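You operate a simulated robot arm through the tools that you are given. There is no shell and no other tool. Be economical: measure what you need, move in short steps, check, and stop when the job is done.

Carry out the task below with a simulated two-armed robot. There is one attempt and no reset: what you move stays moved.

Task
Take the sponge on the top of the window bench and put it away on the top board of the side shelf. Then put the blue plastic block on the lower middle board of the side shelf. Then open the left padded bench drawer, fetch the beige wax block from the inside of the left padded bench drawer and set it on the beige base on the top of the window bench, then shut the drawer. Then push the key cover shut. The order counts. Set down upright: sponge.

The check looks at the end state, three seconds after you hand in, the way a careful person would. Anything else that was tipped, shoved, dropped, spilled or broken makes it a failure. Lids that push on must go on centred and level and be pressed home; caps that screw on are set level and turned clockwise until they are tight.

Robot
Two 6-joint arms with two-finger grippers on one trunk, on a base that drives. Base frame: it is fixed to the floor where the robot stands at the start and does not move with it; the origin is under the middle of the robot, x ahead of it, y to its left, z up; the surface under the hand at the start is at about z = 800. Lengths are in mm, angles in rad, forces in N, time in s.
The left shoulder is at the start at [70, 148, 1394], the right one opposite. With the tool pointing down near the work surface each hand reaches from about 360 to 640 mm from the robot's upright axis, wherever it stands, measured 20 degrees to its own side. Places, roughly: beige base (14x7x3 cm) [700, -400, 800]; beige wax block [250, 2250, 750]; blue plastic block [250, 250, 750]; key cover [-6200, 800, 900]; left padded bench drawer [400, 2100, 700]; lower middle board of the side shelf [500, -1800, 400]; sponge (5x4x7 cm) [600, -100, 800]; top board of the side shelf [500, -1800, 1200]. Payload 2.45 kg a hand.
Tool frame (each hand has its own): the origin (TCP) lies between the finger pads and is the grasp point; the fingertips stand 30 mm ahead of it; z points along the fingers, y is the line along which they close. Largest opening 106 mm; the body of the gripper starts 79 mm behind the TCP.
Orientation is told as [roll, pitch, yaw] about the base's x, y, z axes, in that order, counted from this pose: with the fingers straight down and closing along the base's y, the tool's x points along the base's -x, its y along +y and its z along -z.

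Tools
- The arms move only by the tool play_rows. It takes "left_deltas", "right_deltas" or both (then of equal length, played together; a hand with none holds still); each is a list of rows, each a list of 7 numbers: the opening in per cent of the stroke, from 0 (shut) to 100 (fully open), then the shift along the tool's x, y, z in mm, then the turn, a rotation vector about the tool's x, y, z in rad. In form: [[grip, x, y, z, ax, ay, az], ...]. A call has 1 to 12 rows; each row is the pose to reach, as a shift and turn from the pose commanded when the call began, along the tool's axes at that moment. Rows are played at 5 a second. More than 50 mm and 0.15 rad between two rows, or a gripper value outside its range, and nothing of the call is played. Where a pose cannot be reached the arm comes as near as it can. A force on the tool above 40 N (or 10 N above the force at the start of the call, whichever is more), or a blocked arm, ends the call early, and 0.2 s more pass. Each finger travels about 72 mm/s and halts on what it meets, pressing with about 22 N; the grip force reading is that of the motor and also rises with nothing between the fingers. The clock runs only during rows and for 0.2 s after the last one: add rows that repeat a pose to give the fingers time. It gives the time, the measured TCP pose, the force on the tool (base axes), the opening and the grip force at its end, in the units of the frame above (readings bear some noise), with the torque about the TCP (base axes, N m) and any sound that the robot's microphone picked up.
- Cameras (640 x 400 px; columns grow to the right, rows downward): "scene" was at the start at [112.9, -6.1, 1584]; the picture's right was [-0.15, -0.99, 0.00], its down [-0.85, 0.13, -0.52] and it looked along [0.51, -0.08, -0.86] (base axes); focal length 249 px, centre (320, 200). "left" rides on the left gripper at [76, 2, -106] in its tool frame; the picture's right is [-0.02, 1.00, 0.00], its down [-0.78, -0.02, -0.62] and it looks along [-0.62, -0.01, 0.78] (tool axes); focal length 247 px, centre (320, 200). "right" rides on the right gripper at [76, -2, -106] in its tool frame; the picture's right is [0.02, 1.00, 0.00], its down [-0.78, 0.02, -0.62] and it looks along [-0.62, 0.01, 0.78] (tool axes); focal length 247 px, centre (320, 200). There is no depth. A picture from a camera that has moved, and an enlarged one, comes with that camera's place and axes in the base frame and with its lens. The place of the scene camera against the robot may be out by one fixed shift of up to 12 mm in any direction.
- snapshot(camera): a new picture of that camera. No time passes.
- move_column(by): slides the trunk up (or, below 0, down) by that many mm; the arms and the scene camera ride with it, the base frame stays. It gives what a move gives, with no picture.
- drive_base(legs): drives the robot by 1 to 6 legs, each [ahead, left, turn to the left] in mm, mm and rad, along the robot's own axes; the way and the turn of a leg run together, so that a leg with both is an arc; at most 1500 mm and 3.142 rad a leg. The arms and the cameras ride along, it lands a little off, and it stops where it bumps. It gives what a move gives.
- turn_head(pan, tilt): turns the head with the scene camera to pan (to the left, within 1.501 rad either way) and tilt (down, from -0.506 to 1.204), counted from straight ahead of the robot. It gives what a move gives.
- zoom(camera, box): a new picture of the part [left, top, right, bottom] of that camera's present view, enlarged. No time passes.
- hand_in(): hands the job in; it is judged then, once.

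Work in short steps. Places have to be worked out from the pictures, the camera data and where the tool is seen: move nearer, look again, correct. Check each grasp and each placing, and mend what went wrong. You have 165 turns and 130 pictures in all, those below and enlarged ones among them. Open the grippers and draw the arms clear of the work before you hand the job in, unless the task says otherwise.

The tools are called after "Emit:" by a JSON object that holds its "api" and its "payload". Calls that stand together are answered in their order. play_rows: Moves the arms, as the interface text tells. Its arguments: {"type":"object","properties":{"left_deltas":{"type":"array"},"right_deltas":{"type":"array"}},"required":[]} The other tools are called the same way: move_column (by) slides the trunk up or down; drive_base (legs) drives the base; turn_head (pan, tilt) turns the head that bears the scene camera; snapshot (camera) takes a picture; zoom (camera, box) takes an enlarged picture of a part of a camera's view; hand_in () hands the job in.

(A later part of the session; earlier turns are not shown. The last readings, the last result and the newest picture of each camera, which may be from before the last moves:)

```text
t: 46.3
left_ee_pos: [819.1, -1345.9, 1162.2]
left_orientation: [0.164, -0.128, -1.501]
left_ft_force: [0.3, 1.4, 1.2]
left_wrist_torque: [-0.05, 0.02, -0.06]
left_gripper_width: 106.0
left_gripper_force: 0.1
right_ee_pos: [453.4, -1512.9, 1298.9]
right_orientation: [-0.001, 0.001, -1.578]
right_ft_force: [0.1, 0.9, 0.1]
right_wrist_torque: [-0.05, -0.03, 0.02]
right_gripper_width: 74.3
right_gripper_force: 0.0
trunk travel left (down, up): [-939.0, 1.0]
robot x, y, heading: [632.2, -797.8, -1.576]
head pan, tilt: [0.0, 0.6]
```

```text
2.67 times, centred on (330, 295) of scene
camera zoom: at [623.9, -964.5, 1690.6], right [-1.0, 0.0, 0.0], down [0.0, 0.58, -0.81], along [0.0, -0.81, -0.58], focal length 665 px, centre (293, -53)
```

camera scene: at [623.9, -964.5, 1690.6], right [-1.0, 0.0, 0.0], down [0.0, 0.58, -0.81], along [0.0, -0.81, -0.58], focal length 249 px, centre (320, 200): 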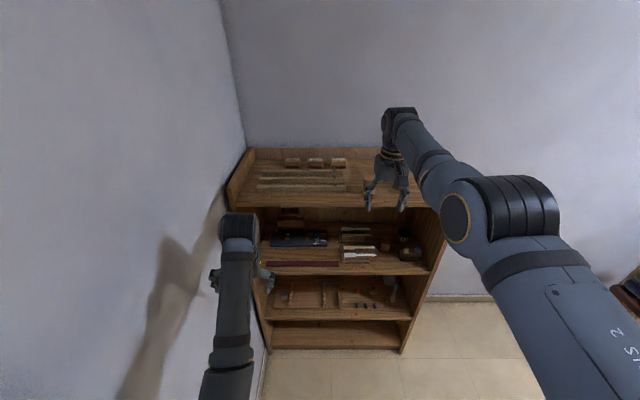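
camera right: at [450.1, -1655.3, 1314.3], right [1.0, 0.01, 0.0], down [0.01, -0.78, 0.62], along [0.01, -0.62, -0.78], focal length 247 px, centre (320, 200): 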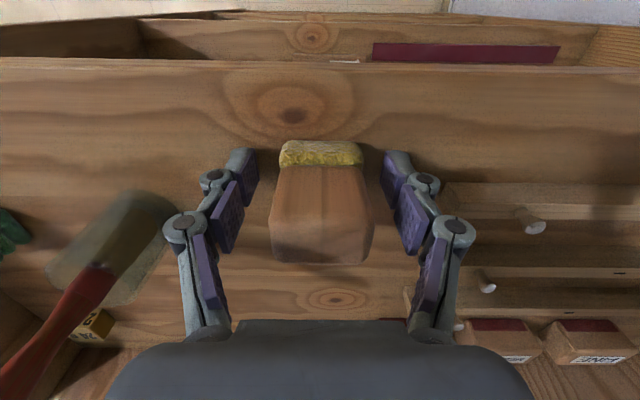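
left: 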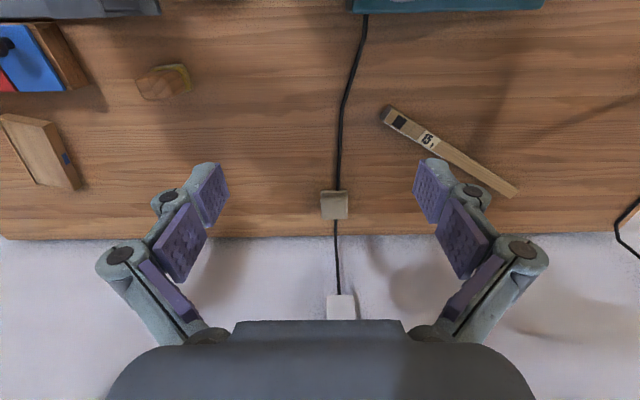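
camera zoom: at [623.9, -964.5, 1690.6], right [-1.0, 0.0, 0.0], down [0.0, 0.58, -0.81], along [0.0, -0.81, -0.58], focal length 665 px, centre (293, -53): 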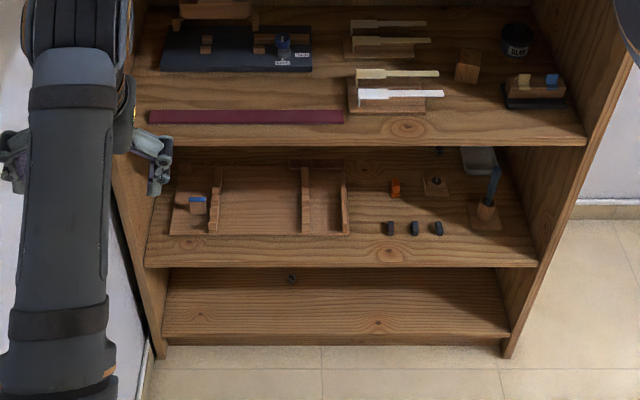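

Something looks a little off about poses after the drive (maybe it touched the bench behind). Check by a small drive ahead and look.

Emit:
{"api": "drive_base", "payload": {"legs": [[20, 0, 0]]}}

Emit:
{"api": "turn_head", "payload": {"pan": 1.4, "tilt": 0.9}}

Emit:
{"api": "snapshot", "payload": {"camera": "scene"}}

Emit:
{"api": "snapshot", "payload": {"camera": "right"}}

```text
t: 47.1
left_ee_pos: [819.9, -1342.3, 1167.1]
left_orientation: [0.167, -0.142, -1.499]
left_ft_force: [-0.1, -0.4, 0.4]
left_wrist_torque: [-0.01, 0.02, -0.03]
left_gripper_width: 105.8
left_gripper_force: 0.0
right_ee_pos: [452.5, -1506.3, 1306.8]
right_orientation: [-0.001, -0.011, -1.579]
right_ft_force: [0.4, 0.4, -0.5]
right_wrist_torque: [0.04, 0.0, 0.02]
right_gripper_width: 74.2
right_gripper_force: 0.0
trunk travel left (down, up): [-939.0, 1.0]
robot x, y, heading: [628.6, -815.1, -1.574]
head pan, tilt: [0.0, 0.6]
```

```text
t: 48.6
left_ee_pos: [821.7, -1340.7, 1167.9]
left_orientation: [0.167, -0.143, -1.499]
left_ft_force: [0.3, -0.1, 0.3]
left_wrist_torque: [-0.01, 0.01, -0.01]
left_gripper_width: 105.9
left_gripper_force: 0.1
right_ee_pos: [452.8, -1504.8, 1307.7]
right_orientation: [-0.001, -0.011, -1.577]
right_ft_force: [0.3, 0.3, 0.3]
right_wrist_torque: [-0.02, 0.01, -0.04]
right_gripper_width: 74.2
right_gripper_force: 0.0
trunk travel left (down, up): [-939.0, 1.0]
robot x, y, heading: [628.9, -812.4, -1.57]
head pan, tilt: [1.4, 0.901]
```

```text
97 pictures are left
camera scene: at [699.0, -874.0, 1665.1], right [-0.17, -0.99, 0.0], down [-0.77, 0.13, -0.62], along [0.61, -0.11, -0.78], focal length 249 px, centre (320, 200)
```

scene: 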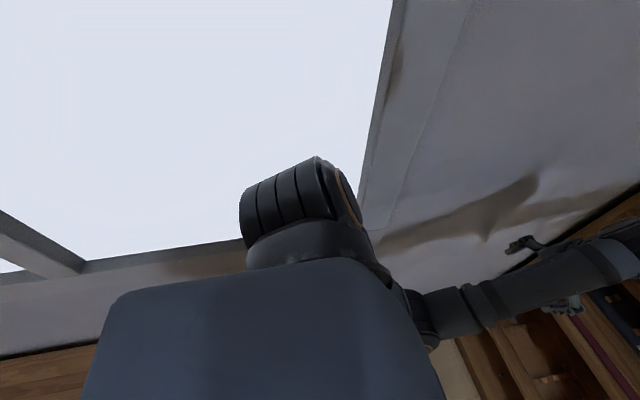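

```text
96 pictures are left
camera right: at [453.1, -1426.5, 1413.3], right [1.0, 0.01, 0.0], down [0.01, -0.78, 0.63], along [0.01, -0.63, -0.78], focal length 247 px, centre (320, 200)
```

right: 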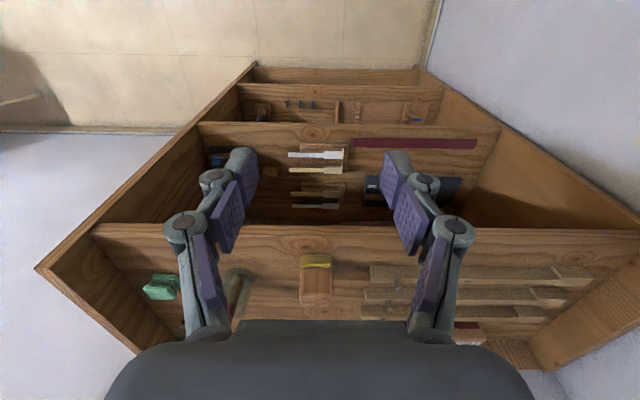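

The sponge stands well. The left arm's pose has shifted as if its elbow touched something; move away from the wall to the right and a bit forward.

Emit:
{"api": "drive_base", "payload": {"legs": [[0, -150, 0]]}}

Emit:
{"api": "turn_head", "payload": {"pan": 1.5, "tilt": 0.7}}

Emit:
{"api": "snapshot", "payload": {"camera": "scene"}}

```text
t: 50.0
left_ee_pos: [663.1, -1370.7, 1166.5]
left_orientation: [0.169, -0.142, -1.625]
left_ft_force: [-0.8, -0.5, 0.3]
left_wrist_torque: [0.05, -0.08, 0.04]
left_gripper_width: 105.9
left_gripper_force: 0.1
right_ee_pos: [276.9, -1488.2, 1307.1]
right_orientation: [0.001, -0.011, -1.702]
right_ft_force: [-0.6, 0.7, -0.1]
right_wrist_torque: [-0.02, -0.03, 0.03]
right_gripper_width: 74.2
right_gripper_force: 0.1
trunk travel left (down, up): [-939.0, 1.0]
robot x, y, heading: [544.0, -826.8, -1.695]
head pan, tilt: [1.4, 0.901]
```

```text
t: 50.7
left_ee_pos: [664.4, -1374.4, 1166.4]
left_orientation: [0.168, -0.14, -1.625]
left_ft_force: [0.7, -0.3, 0.0]
left_wrist_torque: [0.04, 0.03, -0.01]
left_gripper_width: 105.9
left_gripper_force: 0.0
right_ee_pos: [277.0, -1491.8, 1304.7]
right_orientation: [-0.003, -0.009, -1.702]
right_ft_force: [-0.5, -0.5, -0.5]
right_wrist_torque: [0.03, 0.0, 0.02]
right_gripper_width: 74.2
right_gripper_force: 0.0
trunk travel left (down, up): [-939.0, 1.0]
robot x, y, heading: [540.6, -825.6, -1.691]
head pan, tilt: [1.499, 0.7]
```

```text
95 pictures are left
camera scene: at [611.3, -893.3, 1680.9], right [-0.2, -0.98, 0.0], down [-0.63, 0.13, -0.76], along [0.75, -0.15, -0.65], focal length 249 px, centre (320, 200)
```

scene: 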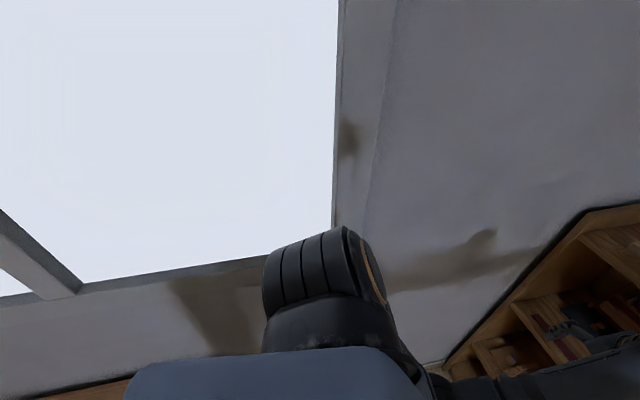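

The base seems to rub against the bench end. Move ahead (away from the bench), then re-square.

Emit:
{"api": "drive_base", "payload": {"legs": [[60, 0, 0], [0, -150, 0]]}}

Emit:
{"api": "turn_head", "payload": {"pan": 1.5, "tilt": 1.2}}

Emit:
{"api": "snapshot", "payload": {"camera": "scene"}}

```text
t: 52.6
left_ee_pos: [508.8, -1417.4, 1165.3]
left_orientation: [0.165, -0.139, -1.625]
left_ft_force: [0.7, -0.6, 0.2]
left_wrist_torque: [0.04, 0.02, 0.0]
left_gripper_width: 105.8
left_gripper_force: 0.0
right_ee_pos: [124.1, -1533.4, 1304.9]
right_orientation: [-0.003, -0.009, -1.703]
right_ft_force: [0.7, -0.7, 0.3]
right_wrist_torque: [0.03, 0.04, -0.03]
right_gripper_width: 74.3
right_gripper_force: 0.1
trunk travel left (down, up): [-939.0, 1.0]
robot x, y, heading: [383.6, -867.1, -1.7]
head pan, tilt: [1.499, 0.7]
```

```text
t: 53.6
left_ee_pos: [505.3, -1411.3, 1168.0]
left_orientation: [0.167, -0.143, -1.627]
left_ft_force: [-0.2, 0.8, 0.7]
left_wrist_torque: [-0.04, -0.04, 0.0]
left_gripper_width: 106.1
left_gripper_force: 0.0
right_ee_pos: [119.4, -1527.9, 1307.4]
right_orientation: [-0.001, -0.011, -1.702]
right_ft_force: [0.5, 0.2, 0.3]
right_wrist_torque: [-0.03, -0.03, -0.01]
right_gripper_width: 74.1
right_gripper_force: 0.0
trunk travel left (down, up): [-939.0, 1.0]
robot x, y, heading: [383.5, -869.7, -1.699]
head pan, tilt: [1.499, 1.201]
```

```text
94 pictures are left
camera scene: at [424.8, -922.2, 1645.4], right [-0.2, -0.98, 0.0], down [-0.91, 0.18, -0.36], along [0.36, -0.07, -0.93], focal length 249 px, centre (320, 200)
```

scene: 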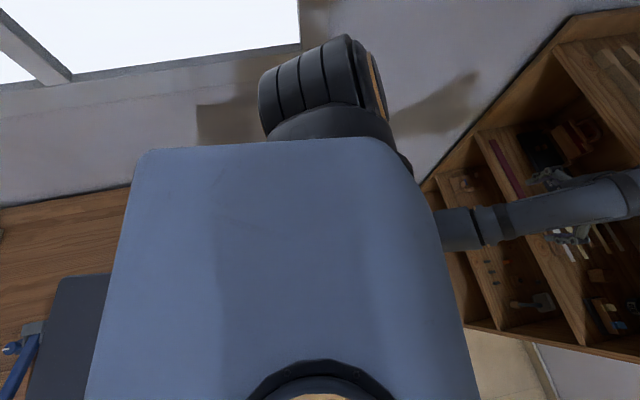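

Get away from the shelf and bench, face the bench again, and inspect the bench.

Emit:
{"api": "drive_base", "payload": {"legs": [[0, -800, 0], [0, 0, 1.7]]}}

Emit:
{"api": "turn_head", "payload": {"pan": -0.1, "tilt": 0.7}}

Emit:
{"api": "snapshot", "payload": {"camera": "scene"}}

```text
t: 62.0
left_ee_pos: [127.6, -572.2, 1168.0]
left_orientation: [0.168, -0.143, 0.06]
left_ft_force: [0.7, -0.5, 0.4]
left_wrist_torque: [0.02, -0.02, 0.02]
left_gripper_width: 106.0
left_gripper_force: 0.0
right_ee_pos: [286.0, -942.2, 1306.6]
right_orientation: [-0.001, -0.011, -0.016]
right_ft_force: [0.0, -0.3, -0.1]
right_wrist_torque: [0.0, 0.01, -0.02]
right_gripper_width: 74.1
right_gripper_force: 0.1
trunk travel left (down, up): [-939.0, 1.0]
robot x, y, heading: [-403.6, -759.6, -0.012]
head pan, tilt: [1.499, 1.201]
```

```text
t: 63.6
left_ee_pos: [125.8, -571.6, 1168.1]
left_orientation: [0.167, -0.143, 0.061]
left_ft_force: [0.1, -0.4, 0.0]
left_wrist_torque: [0.01, 0.01, -0.01]
left_gripper_width: 105.9
left_gripper_force: 0.0
right_ee_pos: [286.8, -940.7, 1307.2]
right_orientation: [-0.003, -0.013, -0.015]
right_ft_force: [0.3, 0.3, -0.3]
right_wrist_torque: [0.01, -0.01, 0.03]
right_gripper_width: 74.2
right_gripper_force: 0.0
trunk travel left (down, up): [-939.0, 1.0]
robot x, y, heading: [-401.5, -756.6, -0.012]
head pan, tilt: [-0.099, 0.7]
```

```text
93 pictures are left
camera scene: at [-271.2, -764.3, 1681.2], right [-0.11, -0.99, 0.0], down [-0.64, 0.07, -0.76], along [0.76, -0.08, -0.64], focal length 249 px, centre (320, 200)
```

scene: 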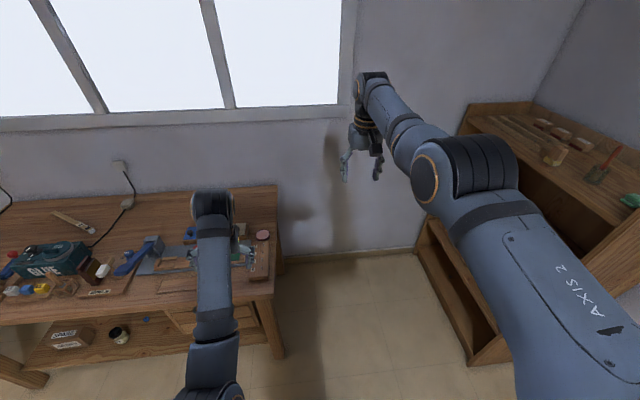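

Emit:
{"api": "zoom", "payload": {"camera": "scene", "box": [0, 180, 320, 380]}}

```text
2.00 times, centred on (160, 280) of scene
camera zoom: at [-271.2, -764.3, 1681.2], right [-0.11, -0.99, 0.0], down [-0.64, 0.07, -0.76], along [0.76, -0.08, -0.64], focal length 499 px, centre (640, 40)
```

zoom: 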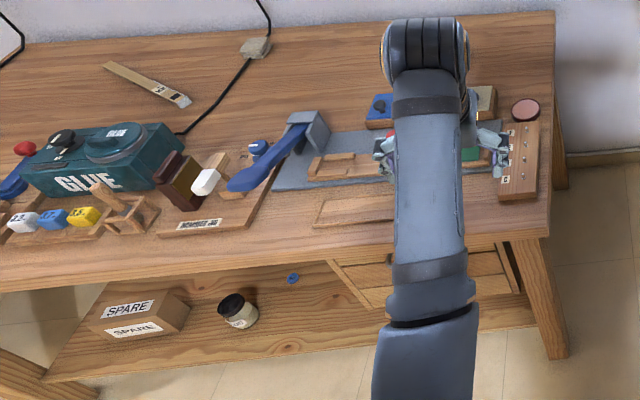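

Bench items look undisturbed. Blue block sits in a tray between white and yellow blocks. Drive left along the bench to bring it into the right hand's range.

Emit:
{"api": "drive_base", "payload": {"legs": [[0, 1200, 0.012]]}}

Emit:
{"api": "turn_head", "payload": {"pan": -0.2, "tilt": 0.95}}

Emit:
{"api": "snapshot", "payload": {"camera": "scene"}}

```text
t: 69.8
left_ee_pos: [110.6, 658.1, 1168.0]
left_orientation: [0.165, -0.144, 0.098]
left_ft_force: [0.1, 1.1, 0.3]
left_wrist_torque: [0.01, 0.01, 0.0]
left_gripper_width: 105.7
left_gripper_force: 0.0
right_ee_pos: [283.6, 293.8, 1306.0]
right_orientation: [-0.002, -0.011, 0.021]
right_ft_force: [-0.6, 0.7, -0.3]
right_wrist_torque: [0.01, 0.01, -0.01]
right_gripper_width: 74.3
right_gripper_force: 0.1
trunk travel left (down, up): [-939.0, 1.0]
robot x, y, heading: [-410.0, 451.5, 0.028]
head pan, tilt: [-0.099, 0.7]
```

```text
t: 70.5
left_ee_pos: [109.9, 658.4, 1167.5]
left_orientation: [0.168, -0.143, 0.099]
left_ft_force: [-0.2, -0.1, 0.2]
left_wrist_torque: [-0.02, 0.0, 0.02]
left_gripper_width: 105.9
left_gripper_force: 0.0
right_ee_pos: [284.1, 294.8, 1306.2]
right_orientation: [-0.002, -0.013, 0.019]
right_ft_force: [-0.1, 0.1, -0.4]
right_wrist_torque: [-0.01, -0.01, 0.01]
right_gripper_width: 74.1
right_gripper_force: 0.0
trunk travel left (down, up): [-939.0, 1.0]
robot x, y, heading: [-409.5, 449.7, 0.022]
head pan, tilt: [-0.201, 0.949]
```

```text
91 pictures are left
camera scene: at [-293.6, 445.1, 1661.5], right [-0.17, -0.98, 0.0], down [-0.8, 0.14, -0.58], along [0.57, -0.1, -0.81], focal length 249 px, centre (320, 200)
```

scene: 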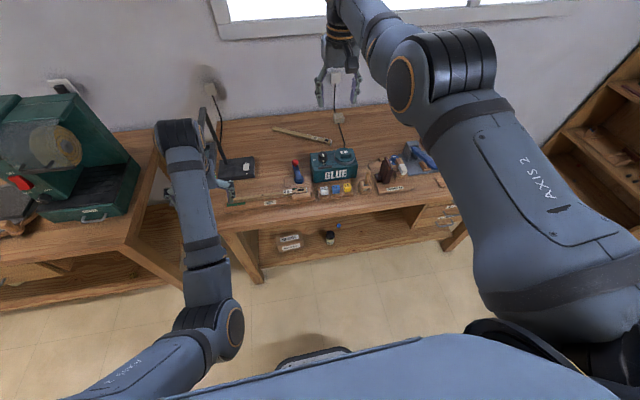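

Emit:
{"api": "zoom", "payload": {"camera": "scene", "box": [260, 135, 420, 235]}}

Emit:
{"api": "snapshot", "payload": {"camera": "right"}}

```text
4.00 times, centred on (340, 185) of scene
camera zoom: at [-293.6, 445.1, 1661.5], right [-0.17, -0.98, 0.0], down [-0.8, 0.14, -0.58], along [0.57, -0.1, -0.81], focal length 997 px, centre (240, 260)
```

zoom: 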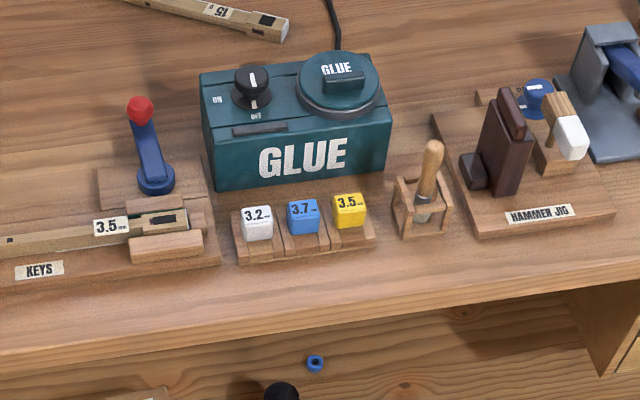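

```text
89 pictures are left
camera right: at [206.5, 292.3, 1412.8], right [-0.04, 1.0, 0.0], down [0.78, 0.03, 0.63], along [0.63, 0.03, -0.78], focal length 247 px, centre (320, 200)
```

right: 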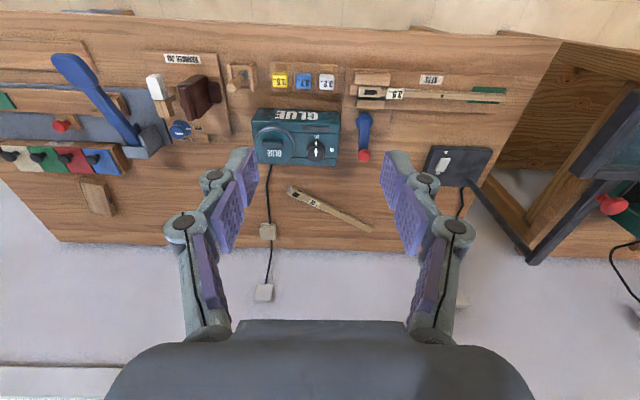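

Blue cube "3.7" is at ≈(342,264,825), ~49 mm pitch with neighbours, so I'll grip it front-to-back (closing along x) with the left hand. Shift the robot right, lower the column and square the left hand.

Emit:
{"api": "drive_base", "payload": {"legs": [[0, -370, -0.022]]}}

Emit:
{"api": "move_column", "payload": {"by": -120}}

Emit:
{"api": "play_rows", "payload": {"left_deltas": [[100, 0, 0, 0, 0.08, 0.07, 0.05], [100, 0, 0, 0, 0.168, 0.143, 0.1], [100, 0, 0, 0, 0.168, 0.143, 0.1]]}}

```text
t: 72.8
left_ee_pos: [119.6, 286.4, 1167.2]
left_orientation: [0.162, -0.144, 0.076]
left_ft_force: [0.0, 0.3, -0.1]
left_wrist_torque: [-0.04, 0.02, -0.02]
left_gripper_width: 105.9
left_gripper_force: 0.1
right_ee_pos: [284.5, -79.1, 1306.5]
right_orientation: [-0.004, -0.011, -0.001]
right_ft_force: [-0.3, 0.0, -0.2]
right_wrist_torque: [-0.01, -0.03, -0.01]
right_gripper_width: 74.2
right_gripper_force: 0.1
trunk travel left (down, up): [-939.0, 1.0]
robot x, y, heading: [-405.4, 92.6, 0.001]
head pan, tilt: [-0.201, 0.949]
```

```text
t: 74.3
left_ee_pos: [120.1, 284.6, 1047.6]
left_orientation: [0.166, -0.144, 0.076]
left_ft_force: [0.5, -0.3, 0.5]
left_wrist_torque: [0.02, 0.0, 0.01]
left_gripper_width: 106.0
left_gripper_force: 0.1
right_ee_pos: [284.2, -82.9, 1188.7]
right_orientation: [-0.002, -0.015, -0.001]
right_ft_force: [0.1, 0.3, 0.1]
right_wrist_torque: [-0.01, 0.01, 0.01]
right_gripper_width: 74.2
right_gripper_force: 0.0
trunk travel left (down, up): [-819.0, 121.0]
robot x, y, heading: [-408.8, 91.5, 0.004]
head pan, tilt: [-0.201, 0.949]
```

```text
t: 75.2
left_ee_pos: [150.9, 280.6, 1001.7]
left_orientation: [0.005, 0.008, -0.011]
left_ft_force: [0.1, 0.2, 0.4]
left_wrist_torque: [0.01, 0.0, -0.01]
left_gripper_width: 106.1
left_gripper_force: 0.0
left hand out of reach, approached as far as the arm can: row 1, 2, 3
right_ee_pos: [282.5, -82.6, 1187.2]
right_orientation: [0.0, -0.012, -0.002]
right_ft_force: [-0.7, -0.5, 0.2]
right_wrist_torque: [0.0, -0.03, 0.0]
right_gripper_width: 74.2
right_gripper_force: 0.1
trunk travel left (down, up): [-819.0, 121.0]
robot x, y, heading: [-406.3, 94.9, 0.006]
head pan, tilt: [-0.201, 0.949]
```

Now yaw the left hand by −90° while lowering it slightly, and bring the right hand in and down.

Emit:
{"api": "play_rows", "payload": {"left_deltas": [[100, 0, 0, 10, 0, 0, 0.145], [100, 0, 0, 20, 0, 0, 0.29], [100, 0, 0, 30, 0, 0, 0.435], [100, 0, 0, 40, 0, 0, 0.58], [100, 0, 0, 50, 0, 0, 0.725], [100, 0, 0, 60, 0, 0, 0.87], [100, 0, 0, 60, 0, 0, 1.015], [100, 0, 0, 60, 0, 0, 1.16], [100, 0, 0, 60, 0, 0, 1.305], [100, 0, 0, 60, 0, 0, 1.45], [100, 0, 0, 60, 0, 0, 1.56], [100, 0, 0, 60, 0, 0, 1.56]], "right_deltas": [[70, 0, 0, 20, 0, 0, 0], [70, 10, 0, 50, 0, 0, 0], [70, 25, 0, 80, 0, 0, 0], [70, 40, 0, 110, 0, 0, 0], [70, 60, 0, 140, 0, 0, 0], [70, 80, 0, 160, 0, 0, 0], [70, 100, 0, 180, 0, 0, 0], [70, 120, 0, 200, 0, 0, 0], [70, 140, 0, 215, 0, 0, 0], [70, 150, 0, 230, 0, 0, 0], [70, 160, 0, 230, 0, 0, 0], [70, 160, 0, 230, 0, 0, 0]]}}

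```text
t: 77.8
left_ee_pos: [149.8, 282.2, 943.5]
left_orientation: [-0.008, 0.002, -1.574]
left_ft_force: [0.0, -0.5, 0.8]
left_wrist_torque: [-0.01, -0.03, 0.03]
left_gripper_width: 106.0
left_gripper_force: 0.1
right_ee_pos: [248.3, -72.3, 917.5]
right_orientation: [-0.001, -0.009, -0.003]
right_ft_force: [-0.7, 0.6, 0.4]
right_wrist_torque: [0.01, 0.01, 0.0]
right_gripper_width: 74.0
right_gripper_force: 0.1
right hand out of reach, approached as far as the arm can: row 2, 3, 4, 5, 6, 7, 8, 9, 10, 11, 12
trunk travel left (down, up): [-819.0, 121.0]
robot x, y, heading: [-406.3, 91.2, 0.001]
head pan, tilt: [-0.201, 0.949]
```

Emit:
{"api": "play_rows", "payload": {"right_deltas": [[70, 10, -20, -10, 0, 0, 0], [70, 30, -40, -20, 0, 0, 0], [70, 60, -60, -30, 0, 0, 0], [70, 90, -80, -40, 0, 0, 0], [70, 120, -80, -50, 0, 0, 0], [70, 150, -80, -60, 0, 0, 0], [70, 150, -80, -60, 0, 0, 0]]}}

```text
t: 79.3
left_ee_pos: [149.3, 282.6, 942.7]
left_orientation: [-0.008, 0.005, -1.571]
left_ft_force: [0.0, -0.5, 0.7]
left_wrist_torque: [-0.03, 0.01, 0.01]
left_gripper_width: 106.0
left_gripper_force: 0.0
right_ee_pos: [252.1, -169.8, 920.8]
right_orientation: [-0.002, -0.01, -0.001]
right_ft_force: [0.2, -1.3, 0.8]
right_wrist_torque: [0.02, 0.02, 0.02]
right_gripper_width: 74.4
right_gripper_force: 0.0
right hand out of reach, approached as far as the arm can: row 1, 2, 3, 4, 5, 6, 7
trunk travel left (down, up): [-819.0, 121.0]
robot x, y, heading: [-408.4, 87.9, 0.003]
head pan, tilt: [-0.201, 0.949]
```

Emit:
{"api": "turn_head", "payload": {"pan": -0.5, "tilt": 0.9}}

Emit:
{"api": "snapshot", "payload": {"camera": "scene"}}

```text
t: 80.2
left_ee_pos: [149.0, 282.2, 943.1]
left_orientation: [-0.009, 0.002, -1.573]
left_ft_force: [0.0, 0.0, -0.4]
left_wrist_torque: [0.01, 0.03, -0.01]
left_gripper_width: 106.2
left_gripper_force: 0.0
right_ee_pos: [250.8, -169.9, 921.8]
right_orientation: [-0.001, -0.011, -0.002]
right_ft_force: [0.0, -0.6, 0.4]
right_wrist_torque: [-0.01, -0.04, 0.03]
right_gripper_width: 74.2
right_gripper_force: 0.1
trunk travel left (down, up): [-819.0, 121.0]
robot x, y, heading: [-409.9, 89.3, 0.002]
head pan, tilt: [-0.499, 0.901]
```

```text
88 pictures are left
camera scene: at [-293.5, 58.7, 1545.1], right [-0.48, -0.88, 0.0], down [-0.69, 0.37, -0.62], along [0.55, -0.3, -0.78], focal length 249 px, centre (320, 200)
```

scene: 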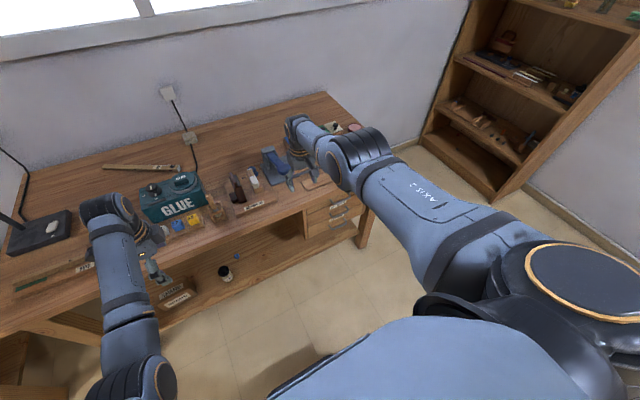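

The right arm stays far out; try raising it first and then pulling in, with small steps.

Emit:
{"api": "play_rows", "payload": {"right_deltas": [[70, 0, 0, -30, 0, 0, 0], [70, 0, 0, -60, 0, 0, 0], [70, 0, 0, -100, 0, 0, 0], [70, 20, 0, -100, 0, 0, 0], [70, 40, 0, -100, 0, 0, 0], [70, 60, 0, -100, 0, 0, 0], [70, 80, 0, -100, 0, 0, 0], [70, 80, 0, -100, 0, 0, 0]]}}

```text
t: 82.0
left_ee_pos: [149.6, 281.9, 943.5]
left_orientation: [-0.009, 0.004, -1.573]
left_ft_force: [-0.7, -0.2, -0.5]
left_wrist_torque: [0.0, -0.02, 0.0]
left_gripper_width: 106.2
left_gripper_force: 0.0
right_ee_pos: [273.7, -180.5, 998.0]
right_orientation: [-0.002, -0.01, -0.001]
right_ft_force: [0.8, -0.2, 0.2]
right_wrist_torque: [-0.03, -0.01, 0.03]
right_gripper_width: 74.3
right_gripper_force: 0.1
right hand out of reach, approached as far as the arm can: row 1, 2, 3, 4, 5, 6, 7, 8
trunk travel left (down, up): [-819.0, 121.0]
robot x, y, heading: [-399.9, 91.0, 0.003]
head pan, tilt: [-0.499, 0.901]
```

Probably an elbow branch flip near full extension. Stretch the right arm fully out and up, then come in diagonally to flip back.

Emit:
{"api": "play_rows", "payload": {"right_deltas": [[70, -20, 0, -45, 0, 0, 0], [70, -40, 0, -90, 0, 0, 0], [70, -60, 0, -135, 0, 0, 0], [70, -90, 0, -175, 0, 0, 0], [70, -130, 0, -185, 0, 0, 0], [70, -130, 0, -185, 0, 0, 0], [70, -130, 0, -185, 0, 0, 0]]}}

Emit:
{"api": "snapshot", "payload": {"camera": "scene"}}

```text
t: 83.5
left_ee_pos: [149.8, 282.9, 943.3]
left_orientation: [-0.008, 0.005, -1.571]
left_ft_force: [-0.3, -0.1, -0.1]
left_wrist_torque: [-0.01, 0.0, 0.0]
left_gripper_width: 106.0
left_gripper_force: 0.0
right_ee_pos: [287.6, -162.4, 1174.1]
right_orientation: [-0.002, -0.013, -0.002]
right_ft_force: [-0.5, -0.7, -0.3]
right_wrist_torque: [0.03, 0.01, 0.02]
right_gripper_width: 74.1
right_gripper_force: 0.1
right hand out of reach, approached as far as the arm can: row 1, 2, 3, 4, 5, 6, 7
trunk travel left (down, up): [-819.0, 121.0]
robot x, y, heading: [-405.1, 91.3, 0.004]
head pan, tilt: [-0.499, 0.901]
```

```text
87 pictures are left
camera scene: at [-293.9, 58.9, 1545.1], right [-0.48, -0.88, 0.0], down [-0.69, 0.37, -0.62], along [0.55, -0.3, -0.78], focal length 249 px, centre (320, 200)
```

scene: 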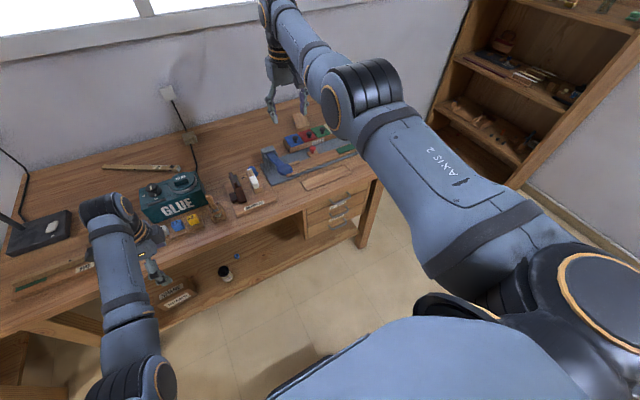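

Emit:
{"api": "play_rows", "payload": {"right_deltas": [[70, 35, -10, 10, 0, 0, 0], [70, 70, -20, 20, 0, 0, 0], [70, 100, -30, 50, 0, 0, 0], [70, 120, -40, 80, 0, 0, 0], [70, 140, -50, 110, 0, 0, 0], [70, 150, -60, 150, 0, 0, 0], [70, 150, -60, 150, 0, 0, 0]]}}

```text
t: 85.2
left_ee_pos: [149.7, 282.1, 943.2]
left_orientation: [-0.008, 0.003, -1.572]
left_ft_force: [-0.6, 0.0, -0.6]
left_wrist_torque: [0.0, 0.01, 0.03]
left_gripper_width: 106.2
left_gripper_force: 0.1
right_ee_pos: [261.3, -258.7, 1010.9]
right_orientation: [-0.004, -0.01, -0.003]
right_ft_force: [-1.2, 0.8, 0.3]
right_wrist_torque: [-0.05, -0.04, 0.01]
right_gripper_width: 74.2
right_gripper_force: 0.0
right hand out of reach, approached as far as the arm can: row 1, 2, 3, 4, 5, 6, 7
trunk travel left (down, up): [-819.0, 121.0]
robot x, y, heading: [-405.0, 91.9, 0.006]
head pan, tilt: [-0.499, 0.901]
```

Test whether a forward tilt frees the arm inwards.

Emit:
{"api": "play_rows", "payload": {"right_deltas": [[70, 0, 0, 0, 0, -0.14, 0], [70, 10, 0, 0, 0, -0.28, 0], [70, 30, 0, 0, 0, -0.42, 0], [70, 60, 0, 0, 0, -0.56, 0], [70, 90, 0, 0, 0, -0.7, 0], [70, 120, 0, 0, 0, -0.7, 0], [70, 120, 0, 0, 0, -0.7, 0]]}}

Emit:
{"api": "snapshot", "payload": {"camera": "scene"}}

```text
t: 86.8
left_ee_pos: [149.7, 282.0, 943.5]
left_orientation: [-0.01, 0.003, -1.574]
left_ft_force: [0.0, -0.2, -0.4]
left_wrist_torque: [0.0, 0.0, 0.0]
left_gripper_width: 106.1
left_gripper_force: 0.0
right_ee_pos: [330.4, -332.2, 915.1]
right_orientation: [-0.001, -0.713, -0.002]
right_ft_force: [0.5, -0.8, 0.5]
right_wrist_torque: [-0.03, 0.04, 0.04]
right_gripper_width: 74.0
right_gripper_force: 0.0
right hand out of reach, approached as far as the arm can: row 1, 2, 3, 4, 5, 6, 7
trunk travel left (down, up): [-819.0, 121.0]
robot x, y, heading: [-406.2, 88.4, 0.001]
head pan, tilt: [-0.499, 0.901]
```

```text
86 pictures are left
camera scene: at [-293.2, 59.1, 1545.1], right [-0.48, -0.88, 0.0], down [-0.69, 0.37, -0.62], along [0.55, -0.3, -0.78], focal length 249 px, centre (320, 200)
```

scene: 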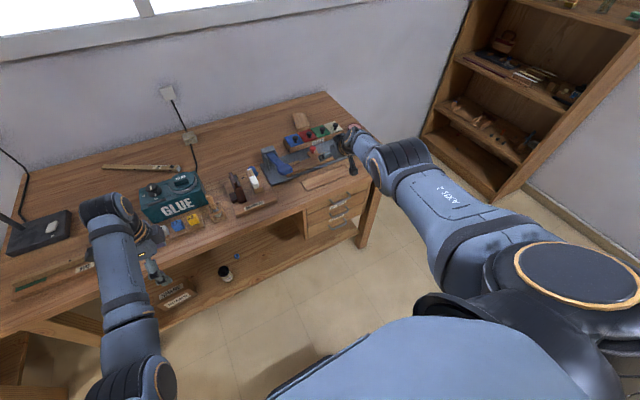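

The arm seems locked straight (singular). Rotate the tool back to vertical while pulling inwards to bend the elbow.

Emit:
{"api": "play_rows", "payload": {"right_deltas": [[70, 0, 0, 0, 0, 0.14, 0], [70, 0, 0, 0, 0, 0.28, 0], [70, 0, 0, 0, 0, 0.42, 0], [70, 20, 20, -10, 0, 0.56, 0], [70, 40, 40, -10, 0, 0.7, 0], [70, 60, 40, -10, 0, 0.8, 0], [70, 80, 40, -20, 0, 0.7, 0], [70, 80, 40, -20, 0, 0.7, 0]]}}

```text
t: 88.5
left_ee_pos: [150.1, 282.2, 942.9]
left_orientation: [-0.009, 0.002, -1.571]
left_ft_force: [0.9, 0.7, 0.2]
left_wrist_torque: [-0.03, -0.01, 0.0]
left_gripper_width: 105.8
left_gripper_force: 0.0
right_ee_pos: [222.0, -281.9, 892.6]
right_orientation: [-0.002, -0.012, -0.004]
right_ft_force: [1.0, 0.0, -0.4]
right_wrist_torque: [-0.01, 0.0, -0.01]
right_gripper_width: 73.9
right_gripper_force: 0.1
right hand out of reach, approached as far as the arm can: row 1, 2, 3, 4, 5, 6, 7, 8
trunk travel left (down, up): [-819.0, 121.0]
robot x, y, heading: [-406.2, 90.9, 0.008]
head pan, tilt: [-0.499, 0.901]
```

The elbow is probably just past straight, at its limit. Back the robot off a bit and force strong fingers-forward/up tilt so the elbow bends the right way.

Emit:
{"api": "drive_base", "payload": {"legs": [[-250, 0, 0]]}}

Emit:
{"api": "play_rows", "payload": {"right_deltas": [[70, 0, 0, 0, 0, -0.15, 0], [70, 0, 0, 0, 0, -0.3, 0], [70, 0, 0, 0, 0, -0.45, 0], [70, 0, 0, 0, 0, -0.6, 0], [70, 0, 0, 0, 0, -0.75, 0], [70, 0, 0, 0, 0, -0.9, 0], [70, 0, 0, 0, 0, -1.05, 0], [70, 0, 0, 0, 0, -1.2, 0], [70, 0, 0, 0, 0, -1.35, 0], [70, 0, 0, 0, 0, -1.5, 0], [70, 0, 0, 0, 0, -1.65, 0], [70, 0, 0, 0, 0, -1.8, 0]]}}

Emit:
{"api": "snapshot", "payload": {"camera": "scene"}}

```text
t: 90.4
left_ee_pos: [-105.1, 280.9, 942.0]
left_orientation: [-0.009, 0.006, -1.573]
left_ft_force: [0.5, 0.3, 0.5]
left_wrist_torque: [0.03, 0.02, -0.02]
left_gripper_width: 106.1
left_gripper_force: 0.0
right_ee_pos: [-33.8, -284.0, 891.2]
right_orientation: [-0.001, -0.01, -0.002]
right_ft_force: [0.4, -0.1, 0.4]
right_wrist_torque: [0.0, 0.02, 0.01]
right_gripper_width: 74.1
right_gripper_force: 0.0
trunk travel left (down, up): [-819.0, 121.0]
robot x, y, heading: [-659.5, 87.1, 0.002]
head pan, tilt: [-0.499, 0.901]
```

```text
t: 93.0
left_ee_pos: [-106.9, 280.1, 945.4]
left_orientation: [-0.007, 0.004, -1.575]
left_ft_force: [0.2, 0.0, 1.3]
left_wrist_torque: [0.0, -0.06, -0.02]
left_gripper_width: 106.0
left_gripper_force: 0.1
right_ee_pos: [-2.2, -305.8, 894.0]
right_orientation: [-2.734, -1.546, 2.8]
right_ft_force: [-0.4, 0.2, -0.3]
right_wrist_torque: [0.0, 0.02, 0.03]
right_gripper_width: 74.3
right_gripper_force: 0.2
right hand out of reach, approached as far as the arm can: row 9, 10, 11, 12
trunk travel left (down, up): [-819.0, 121.0]
robot x, y, heading: [-663.8, 91.5, 0.003]
head pan, tilt: [-0.499, 0.901]
```

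```text
85 pictures are left
camera scene: at [-551.4, 57.6, 1545.3], right [-0.48, -0.88, 0.0], down [-0.69, 0.37, -0.62], along [0.55, -0.3, -0.78], focal length 249 px, centre (320, 200)
```

scene: 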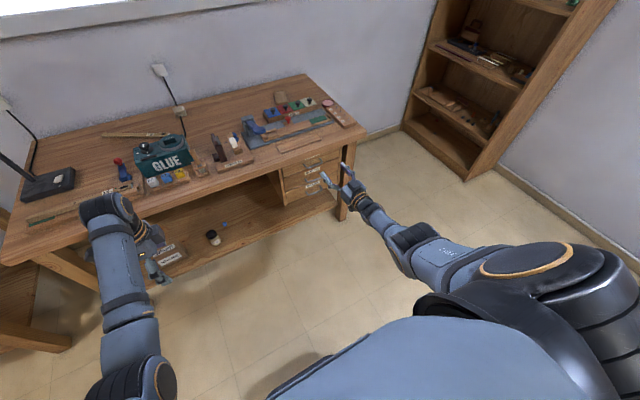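

That worked partially (rows 1–8 were reachable). Rotate back about half way while pulling in and up.

Emit:
{"api": "play_rows", "payload": {"right_deltas": [[70, 0, 0, -20, 0, 0.15, 0], [70, 0, 0, -40, 0, 0.3, 0], [70, 10, 0, -60, 0, 0.45, 0], [70, 20, 0, -80, 0, 0.6, 0], [70, 30, 0, -100, 0, 0.75, 0], [70, 40, 0, -120, 0, 0.9, 0], [70, 40, 0, -120, 0, 0.9, 0]]}}

```text
t: 94.6
left_ee_pos: [-105.3, 280.3, 943.8]
left_orientation: [-0.008, 0.004, -1.575]
left_ft_force: [-0.5, 0.9, -0.3]
left_wrist_torque: [0.04, -0.01, 0.04]
left_gripper_width: 105.9
left_gripper_force: 0.1
right_ee_pos: [-121.3, -314.7, 852.6]
right_orientation: [-0.014, -0.69, 0.072]
right_ft_force: [0.2, -0.9, 0.1]
right_wrist_torque: [-0.01, 0.0, 0.01]
right_gripper_width: 73.8
right_gripper_force: 0.1
trunk travel left (down, up): [-819.0, 121.0]
robot x, y, heading: [-661.3, 91.1, 0.001]
head pan, tilt: [-0.499, 0.901]
```

Unlocked. Bring it to vertical at a comfortable tucked pose.

Emit:
{"api": "play_rows", "payload": {"right_deltas": [[70, -6, 5, -20, 0, 0.14, 0], [70, -12, 10, -40, 0, 0.28, 0], [70, -18, 15, -60, 0, 0.42, 0], [70, -25, 20, -80, 0, 0.56, 0], [70, -32, 25, -100, 0, 0.69, 0], [70, -32, 25, -100, 0, 0.69, 0]]}}

```text
t: 96.0
left_ee_pos: [-105.5, 280.6, 943.7]
left_orientation: [-0.01, 0.006, -1.575]
left_ft_force: [-1.2, 0.1, 1.2]
left_wrist_torque: [0.01, 0.02, 0.0]
left_gripper_width: 105.8
left_gripper_force: 0.1
right_ee_pos: [-163.2, -291.3, 950.2]
right_orientation: [-0.01, -0.001, 0.063]
right_ft_force: [0.2, -0.9, 0.8]
right_wrist_torque: [-0.01, -0.03, 0.0]
right_gripper_width: 74.5
right_gripper_force: 0.1
trunk travel left (down, up): [-819.0, 121.0]
robot x, y, heading: [-661.5, 91.2, 0.001]
head pan, tilt: [-0.499, 0.901]
```

Right arm fixed. Now drive ahead so the left hand is just in front of the cube tray, and look with the left camera.

Emit:
{"api": "drive_base", "payload": {"legs": [[400, -12, 0]]}}

Emit:
{"api": "snapshot", "payload": {"camera": "left"}}

```text
t: 98.4
left_ee_pos: [280.8, 272.2, 943.6]
left_orientation: [-0.007, 0.005, -1.569]
left_ft_force: [0.0, -0.5, 0.7]
left_wrist_torque: [-0.01, -0.03, 0.02]
left_gripper_width: 105.7
left_gripper_force: 0.1
right_ee_pos: [223.8, -300.1, 950.9]
right_orientation: [-0.01, -0.004, 0.069]
right_ft_force: [-0.7, -0.8, -1.0]
right_wrist_torque: [-0.01, -0.03, 0.02]
right_gripper_width: 74.2
right_gripper_force: 0.1
trunk travel left (down, up): [-819.0, 121.0]
robot x, y, heading: [-274.0, 77.2, 0.002]
head pan, tilt: [-0.499, 0.901]
```

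```text
84 pictures are left
camera left: at [282.5, 348.7, 1051.1], right [1.0, -0.02, -0.01], down [-0.01, -0.79, 0.62], along [-0.02, -0.62, -0.79], focal length 247 px, centre (320, 200)
```

left: 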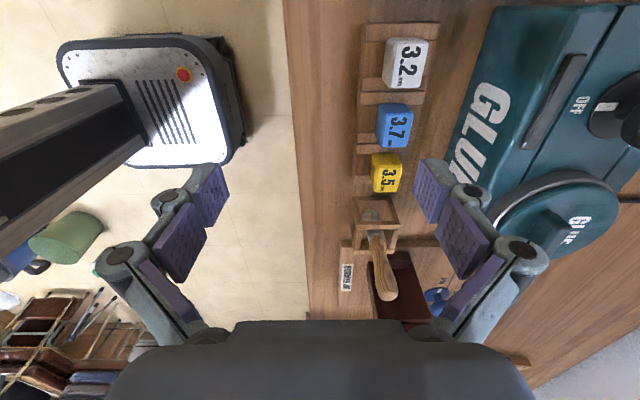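

Emit:
{"api": "zoom", "payload": {"camera": "left", "box": [320, 20, 520, 220]}}

```text
2.00 times, centred on (420, 120) of left
camera zoom: at [282.5, 348.7, 1051.1], right [1.0, -0.02, -0.01], down [-0.01, -0.79, 0.62], along [-0.02, -0.62, -0.79], focal length 494 px, centre (120, 360)
```

zoom: 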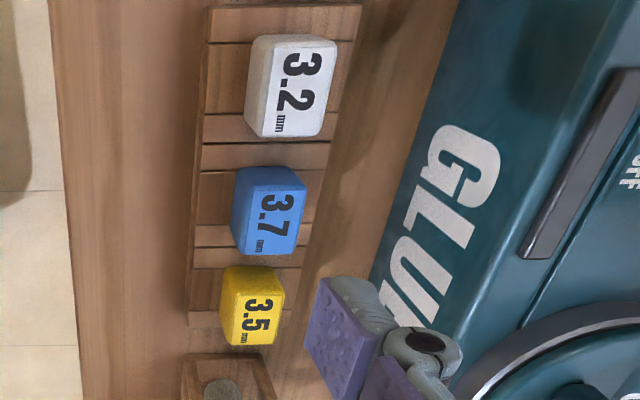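

Blue cube top centre ≈(347,262), about 27–30 mm, sitting z≈811–843; glue box front at x≈420. Move over it with opening ~52 mm and look.

Emit:
{"api": "play_rows", "payload": {"left_deltas": [[60, -5, 33, 0, 0, 0, 0], [50, -10, 66, 0, 0, 0, 0], [50, -10, 66, 30, 0, 0, 0], [50, -10, 66, 50, 0, 0, 0], [50, -10, 66, 50, 0, 0, 0]]}}

Emit:
{"api": "snapshot", "payload": {"camera": "left"}}

```text
t: 99.6
left_ee_pos: [344.4, 261.1, 892.0]
left_orientation: [-0.009, 0.006, -1.568]
left_ft_force: [0.1, 0.4, 0.8]
left_wrist_torque: [0.01, 0.01, -0.01]
left_gripper_width: 53.1
left_gripper_force: 0.1
right_ee_pos: [225.3, -300.2, 951.2]
right_orientation: [-0.011, -0.001, 0.068]
right_ft_force: [-0.1, 0.5, -0.4]
right_wrist_torque: [0.02, -0.03, 0.01]
right_gripper_width: 74.0
right_gripper_force: 0.0
trunk travel left (down, up): [-819.0, 121.0]
robot x, y, heading: [-277.7, 76.8, 0.005]
head pan, tilt: [-0.499, 0.901]
```

```text
82 pictures are left
camera left: at [346.3, 338.1, 999.3], right [1.0, -0.02, -0.01], down [-0.01, -0.79, 0.62], along [-0.02, -0.62, -0.79], focal length 247 px, centre (320, 200)
```

left: 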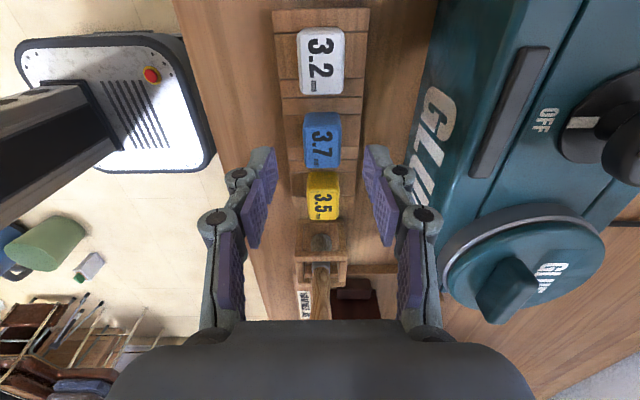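

Aligned. Descend to z≈845 and close.

Emit:
{"api": "play_rows", "payload": {"left_deltas": [[50, 0, 0, 20, 0, 0, 0], [50, 0, 0, 38, 0, 0, 0], [50, 0, 0, 47, 0, 0, 0], [50, 0, 0, 47, 0, 0, 0]]}}

Emit:
{"api": "snapshot", "payload": {"camera": "left"}}

```text
t: 100.6
left_ee_pos: [344.7, 261.6, 846.1]
left_orientation: [-0.007, 0.003, -1.569]
left_ft_force: [-0.2, -0.2, 4.3]
left_wrist_torque: [-0.03, -0.12, -0.03]
left_gripper_width: 53.6
left_gripper_force: 0.3
right_ee_pos: [223.3, -301.2, 950.9]
right_orientation: [-0.01, -0.003, 0.069]
right_ft_force: [0.4, -1.0, 0.8]
right_wrist_torque: [-0.05, 0.02, -0.02]
right_gripper_width: 74.2
right_gripper_force: 0.1
trunk travel left (down, up): [-819.0, 121.0]
robot x, y, heading: [-270.8, 80.1, 0.009]
head pan, tilt: [-0.499, 0.901]
```

```text
81 pictures are left
camera left: at [346.6, 339.3, 952.2], right [1.0, -0.02, -0.01], down [-0.01, -0.79, 0.62], along [-0.02, -0.62, -0.79], focal length 247 px, centre (320, 200)
```

left: 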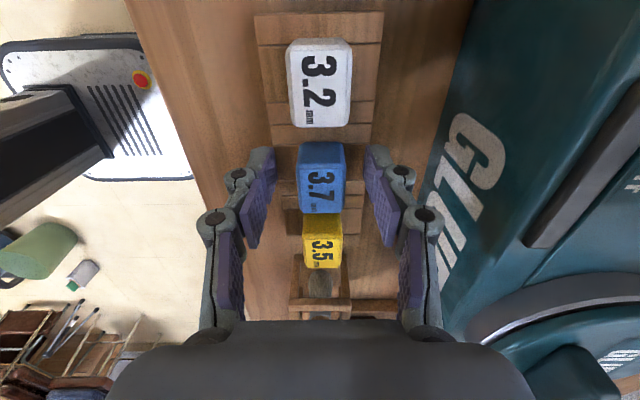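

Tips just touch the tray (4 N). Ease up 2 mm, close, and lift a little.

Emit:
{"api": "play_rows", "payload": {"left_deltas": [[50, 0, 0, -2, 0, 0, 0], [20, 0, 0, -2, 0, 0, 0], [0, 0, 0, -2, 0, 0, 0], [0, 0, 0, -2, 0, 0, 0], [0, 0, 0, -2, 0, 0, 0], [0, 0, 0, -10, 0, 0, 0], [0, 0, 0, -30, 0, 0, 0], [0, 0, 0, -65, 0, 0, 0], [0, 0, 0, -100, 0, 0, 0], [0, 0, 0, -100, 0, 0, 0]]}}

Emit:
{"api": "snapshot", "payload": {"camera": "left"}}

```text
t: 102.8
left_ee_pos: [347.0, 263.7, 946.4]
left_orientation: [-0.009, 0.002, -1.572]
left_ft_force: [0.6, 0.4, 0.3]
left_wrist_torque: [0.01, 0.0, -0.03]
left_gripper_width: 24.7
left_gripper_force: 21.9
right_ee_pos: [224.4, -300.8, 951.1]
right_orientation: [-0.012, -0.002, 0.069]
right_ft_force: [-0.2, -0.2, 0.0]
right_wrist_torque: [0.02, 0.04, -0.01]
right_gripper_width: 74.2
right_gripper_force: 0.0
trunk travel left (down, up): [-819.0, 121.0]
robot x, y, heading: [-273.9, 80.8, 0.005]
head pan, tilt: [-0.499, 0.901]
```

```text
80 pictures are left
camera left: at [349.1, 340.5, 1053.5], right [1.0, -0.02, -0.01], down [-0.01, -0.79, 0.62], along [-0.02, -0.62, -0.79], focal length 247 px, centre (320, 200)
```

left: 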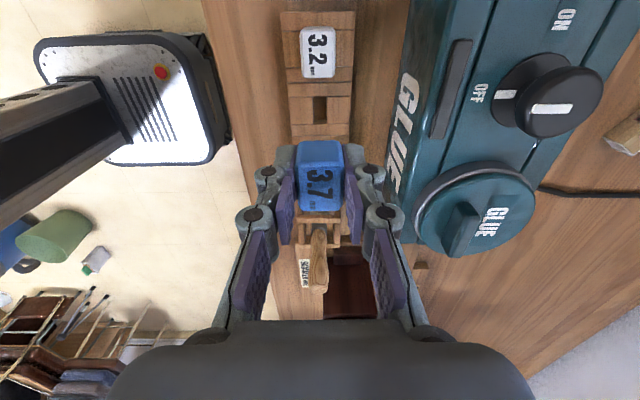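

Cube held, neighbours undisturbed. Back off, and then yaw the hand back while pulling it in.

Emit:
{"api": "drive_base", "payload": {"legs": [[-320, 0, 0]]}}

Emit:
{"api": "play_rows", "payload": {"left_deltas": [[0, 0, -10, 5, 0, 0, -0.145], [0, 0, -20, 10, 0, 0, -0.29], [0, 0, -30, 15, 0, 0, -0.435], [0, 0, -40, 20, 0, 0, -0.58], [0, 0, -50, 25, 0, 0, -0.725], [0, 0, -60, 30, 0, 0, -0.87], [0, 0, -70, 35, 0, 0, -1.015], [0, 0, -80, 40, 0, 0, -1.16], [0, 0, -80, 40, 0, 0, -1.305], [0, 0, -80, 40, 0, 0, -1.45], [0, 0, -80, 40, 0, 0, -1.57], [0, 0, -80, 40, 0, 0, -1.57]]}}

Emit:
{"api": "drive_base", "payload": {"legs": [[0, 0, -1.571], [1080, 0, 0], [0, 860, 0]]}}

```text
t: 104.9
left_ee_pos: [34.3, 262.7, 945.2]
left_orientation: [-0.009, 0.005, -1.568]
left_ft_force: [0.3, 0.2, -0.7]
left_wrist_torque: [0.01, 0.01, 0.01]
left_gripper_width: 24.5
left_gripper_force: 22.0
right_ee_pos: [-86.3, -301.3, 950.7]
right_orientation: [-0.01, 0.0, 0.07]
right_ft_force: [0.1, 0.6, 0.2]
right_wrist_torque: [0.03, 0.01, 0.01]
right_gripper_width: 74.3
right_gripper_force: 0.0
trunk travel left (down, up): [-819.0, 121.0]
robot x, y, heading: [-585.2, 77.2, 0.006]
head pan, tilt: [-0.499, 0.901]
```

```text
t: 107.5
left_ee_pos: [-47.8, 262.2, 905.9]
left_orientation: [0.005, 0.007, 0.002]
left_ft_force: [-0.4, -1.0, -0.2]
left_wrist_torque: [0.0, 0.03, 0.05]
left_gripper_width: 25.0
left_gripper_force: 21.6
right_ee_pos: [-87.1, -301.6, 949.5]
right_orientation: [-0.011, -0.001, 0.071]
right_ft_force: [0.5, 0.0, -0.2]
right_wrist_torque: [0.01, 0.01, -0.01]
right_gripper_width: 74.3
right_gripper_force: 0.2
trunk travel left (down, up): [-819.0, 121.0]
robot x, y, heading: [-585.5, 74.1, 0.009]
head pan, tilt: [-0.499, 0.901]
```

```text
t: 121.0
left_ee_pos: [460.8, -1517.8, 905.6]
left_orientation: [0.006, 0.01, -1.541]
left_ft_force: [0.4, 0.3, -0.1]
left_wrist_torque: [-0.03, 0.0, -0.02]
left_gripper_width: 24.7
left_gripper_force: 21.8
right_ee_pos: [-104.6, -1493.8, 950.1]
right_orientation: [-0.011, -0.002, -1.473]
right_ft_force: [-0.9, 0.4, -1.0]
right_wrist_torque: [0.0, 0.01, 0.03]
right_gripper_width: 74.2
right_gripper_force: 0.1
trunk travel left (down, up): [-819.0, 121.0]
robot x, y, heading: [260.3, -984.6, -1.537]
head pan, tilt: [-0.499, 0.901]
```

Square the heading and lower the column, then look at the lower middle board.

Emit:
{"api": "drive_base", "payload": {"legs": [[0, 0, -0.034]]}}

Emit:
{"api": "move_column", "payload": {"by": -380}}

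Emit:
{"api": "turn_head", "payload": {"pan": 0.1, "tilt": 0.75}}

Emit:
{"api": "snapshot", "payload": {"camera": "scene"}}

Emit:
{"api": "snapshot", "payload": {"camera": "left"}}

```text
t: 121.8
left_ee_pos: [443.5, -1522.8, 905.6]
left_orientation: [0.004, 0.007, -1.576]
left_ft_force: [-0.4, -1.5, -1.0]
left_wrist_torque: [-0.03, -0.05, -0.01]
left_gripper_width: 24.8
left_gripper_force: 22.1
right_ee_pos: [-120.3, -1479.2, 951.3]
right_orientation: [-0.013, -0.001, -1.508]
right_ft_force: [-0.5, 0.4, 0.9]
right_wrist_torque: [-0.04, 0.04, 0.0]
right_gripper_width: 74.3
right_gripper_force: 0.1
trunk travel left (down, up): [-819.0, 121.0]
robot x, y, heading: [260.4, -983.0, -1.569]
head pan, tilt: [-0.499, 0.901]
```

```text
t: 125.5
left_ee_pos: [442.1, -1522.5, 526.1]
left_orientation: [0.005, 0.009, -1.576]
left_ft_force: [0.8, -0.3, -0.7]
left_wrist_torque: [0.04, 0.0, -0.01]
left_gripper_width: 24.8
left_gripper_force: 22.4
right_ee_pos: [-121.6, -1479.5, 571.1]
right_orientation: [-0.01, -0.002, -1.509]
right_ft_force: [0.3, 0.6, 0.3]
right_wrist_torque: [0.01, 0.0, 0.0]
right_gripper_width: 74.0
right_gripper_force: 0.1
trunk travel left (down, up): [-439.0, 501.0]
robot x, y, heading: [256.3, -982.4, -1.569]
head pan, tilt: [-0.499, 0.901]
```

```text
t: 126.5
left_ee_pos: [441.9, -1523.7, 526.7]
left_orientation: [0.005, 0.009, -1.576]
left_ft_force: [-0.4, -0.1, -0.7]
left_wrist_torque: [0.0, -0.04, 0.02]
left_gripper_width: 24.8
left_gripper_force: 21.5
right_ee_pos: [-122.3, -1480.3, 570.5]
right_orientation: [-0.01, -0.002, -1.507]
right_ft_force: [-0.5, -1.2, -0.2]
right_wrist_torque: [0.01, 0.0, 0.05]
right_gripper_width: 74.3
right_gripper_force: 0.0
trunk travel left (down, up): [-439.0, 501.0]
robot x, y, heading: [259.8, -982.7, -1.567]
head pan, tilt: [0.099, 0.75]
```

```text
79 pictures are left
camera scene: at [263.5, -1111.1, 1177.0], right [-1.0, -0.1, 0.0], down [-0.07, 0.68, -0.73], along [0.07, -0.73, -0.68], focal length 249 px, centre (320, 200)
```

scene: 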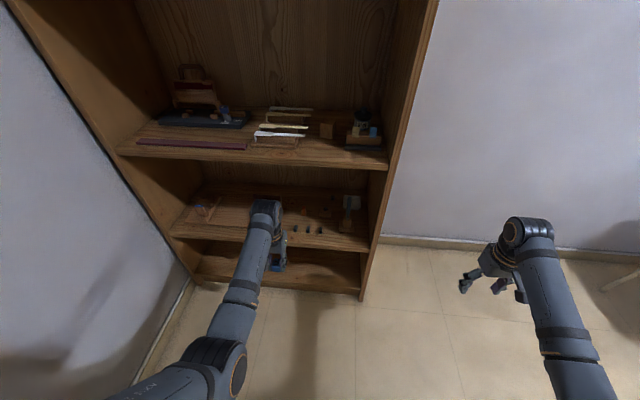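

```text
78 pictures are left
camera left: at [443.6, -1447.0, 633.5], right [1.0, -0.03, 0.0], down [-0.02, -0.79, 0.61], along [-0.01, -0.61, -0.79], focal length 247 px, centre (320, 200)
```

left: 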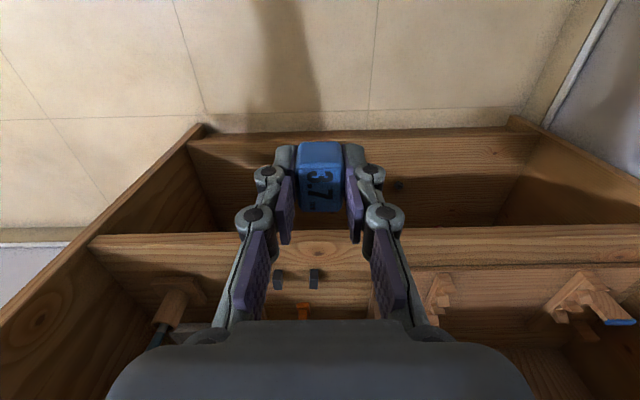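

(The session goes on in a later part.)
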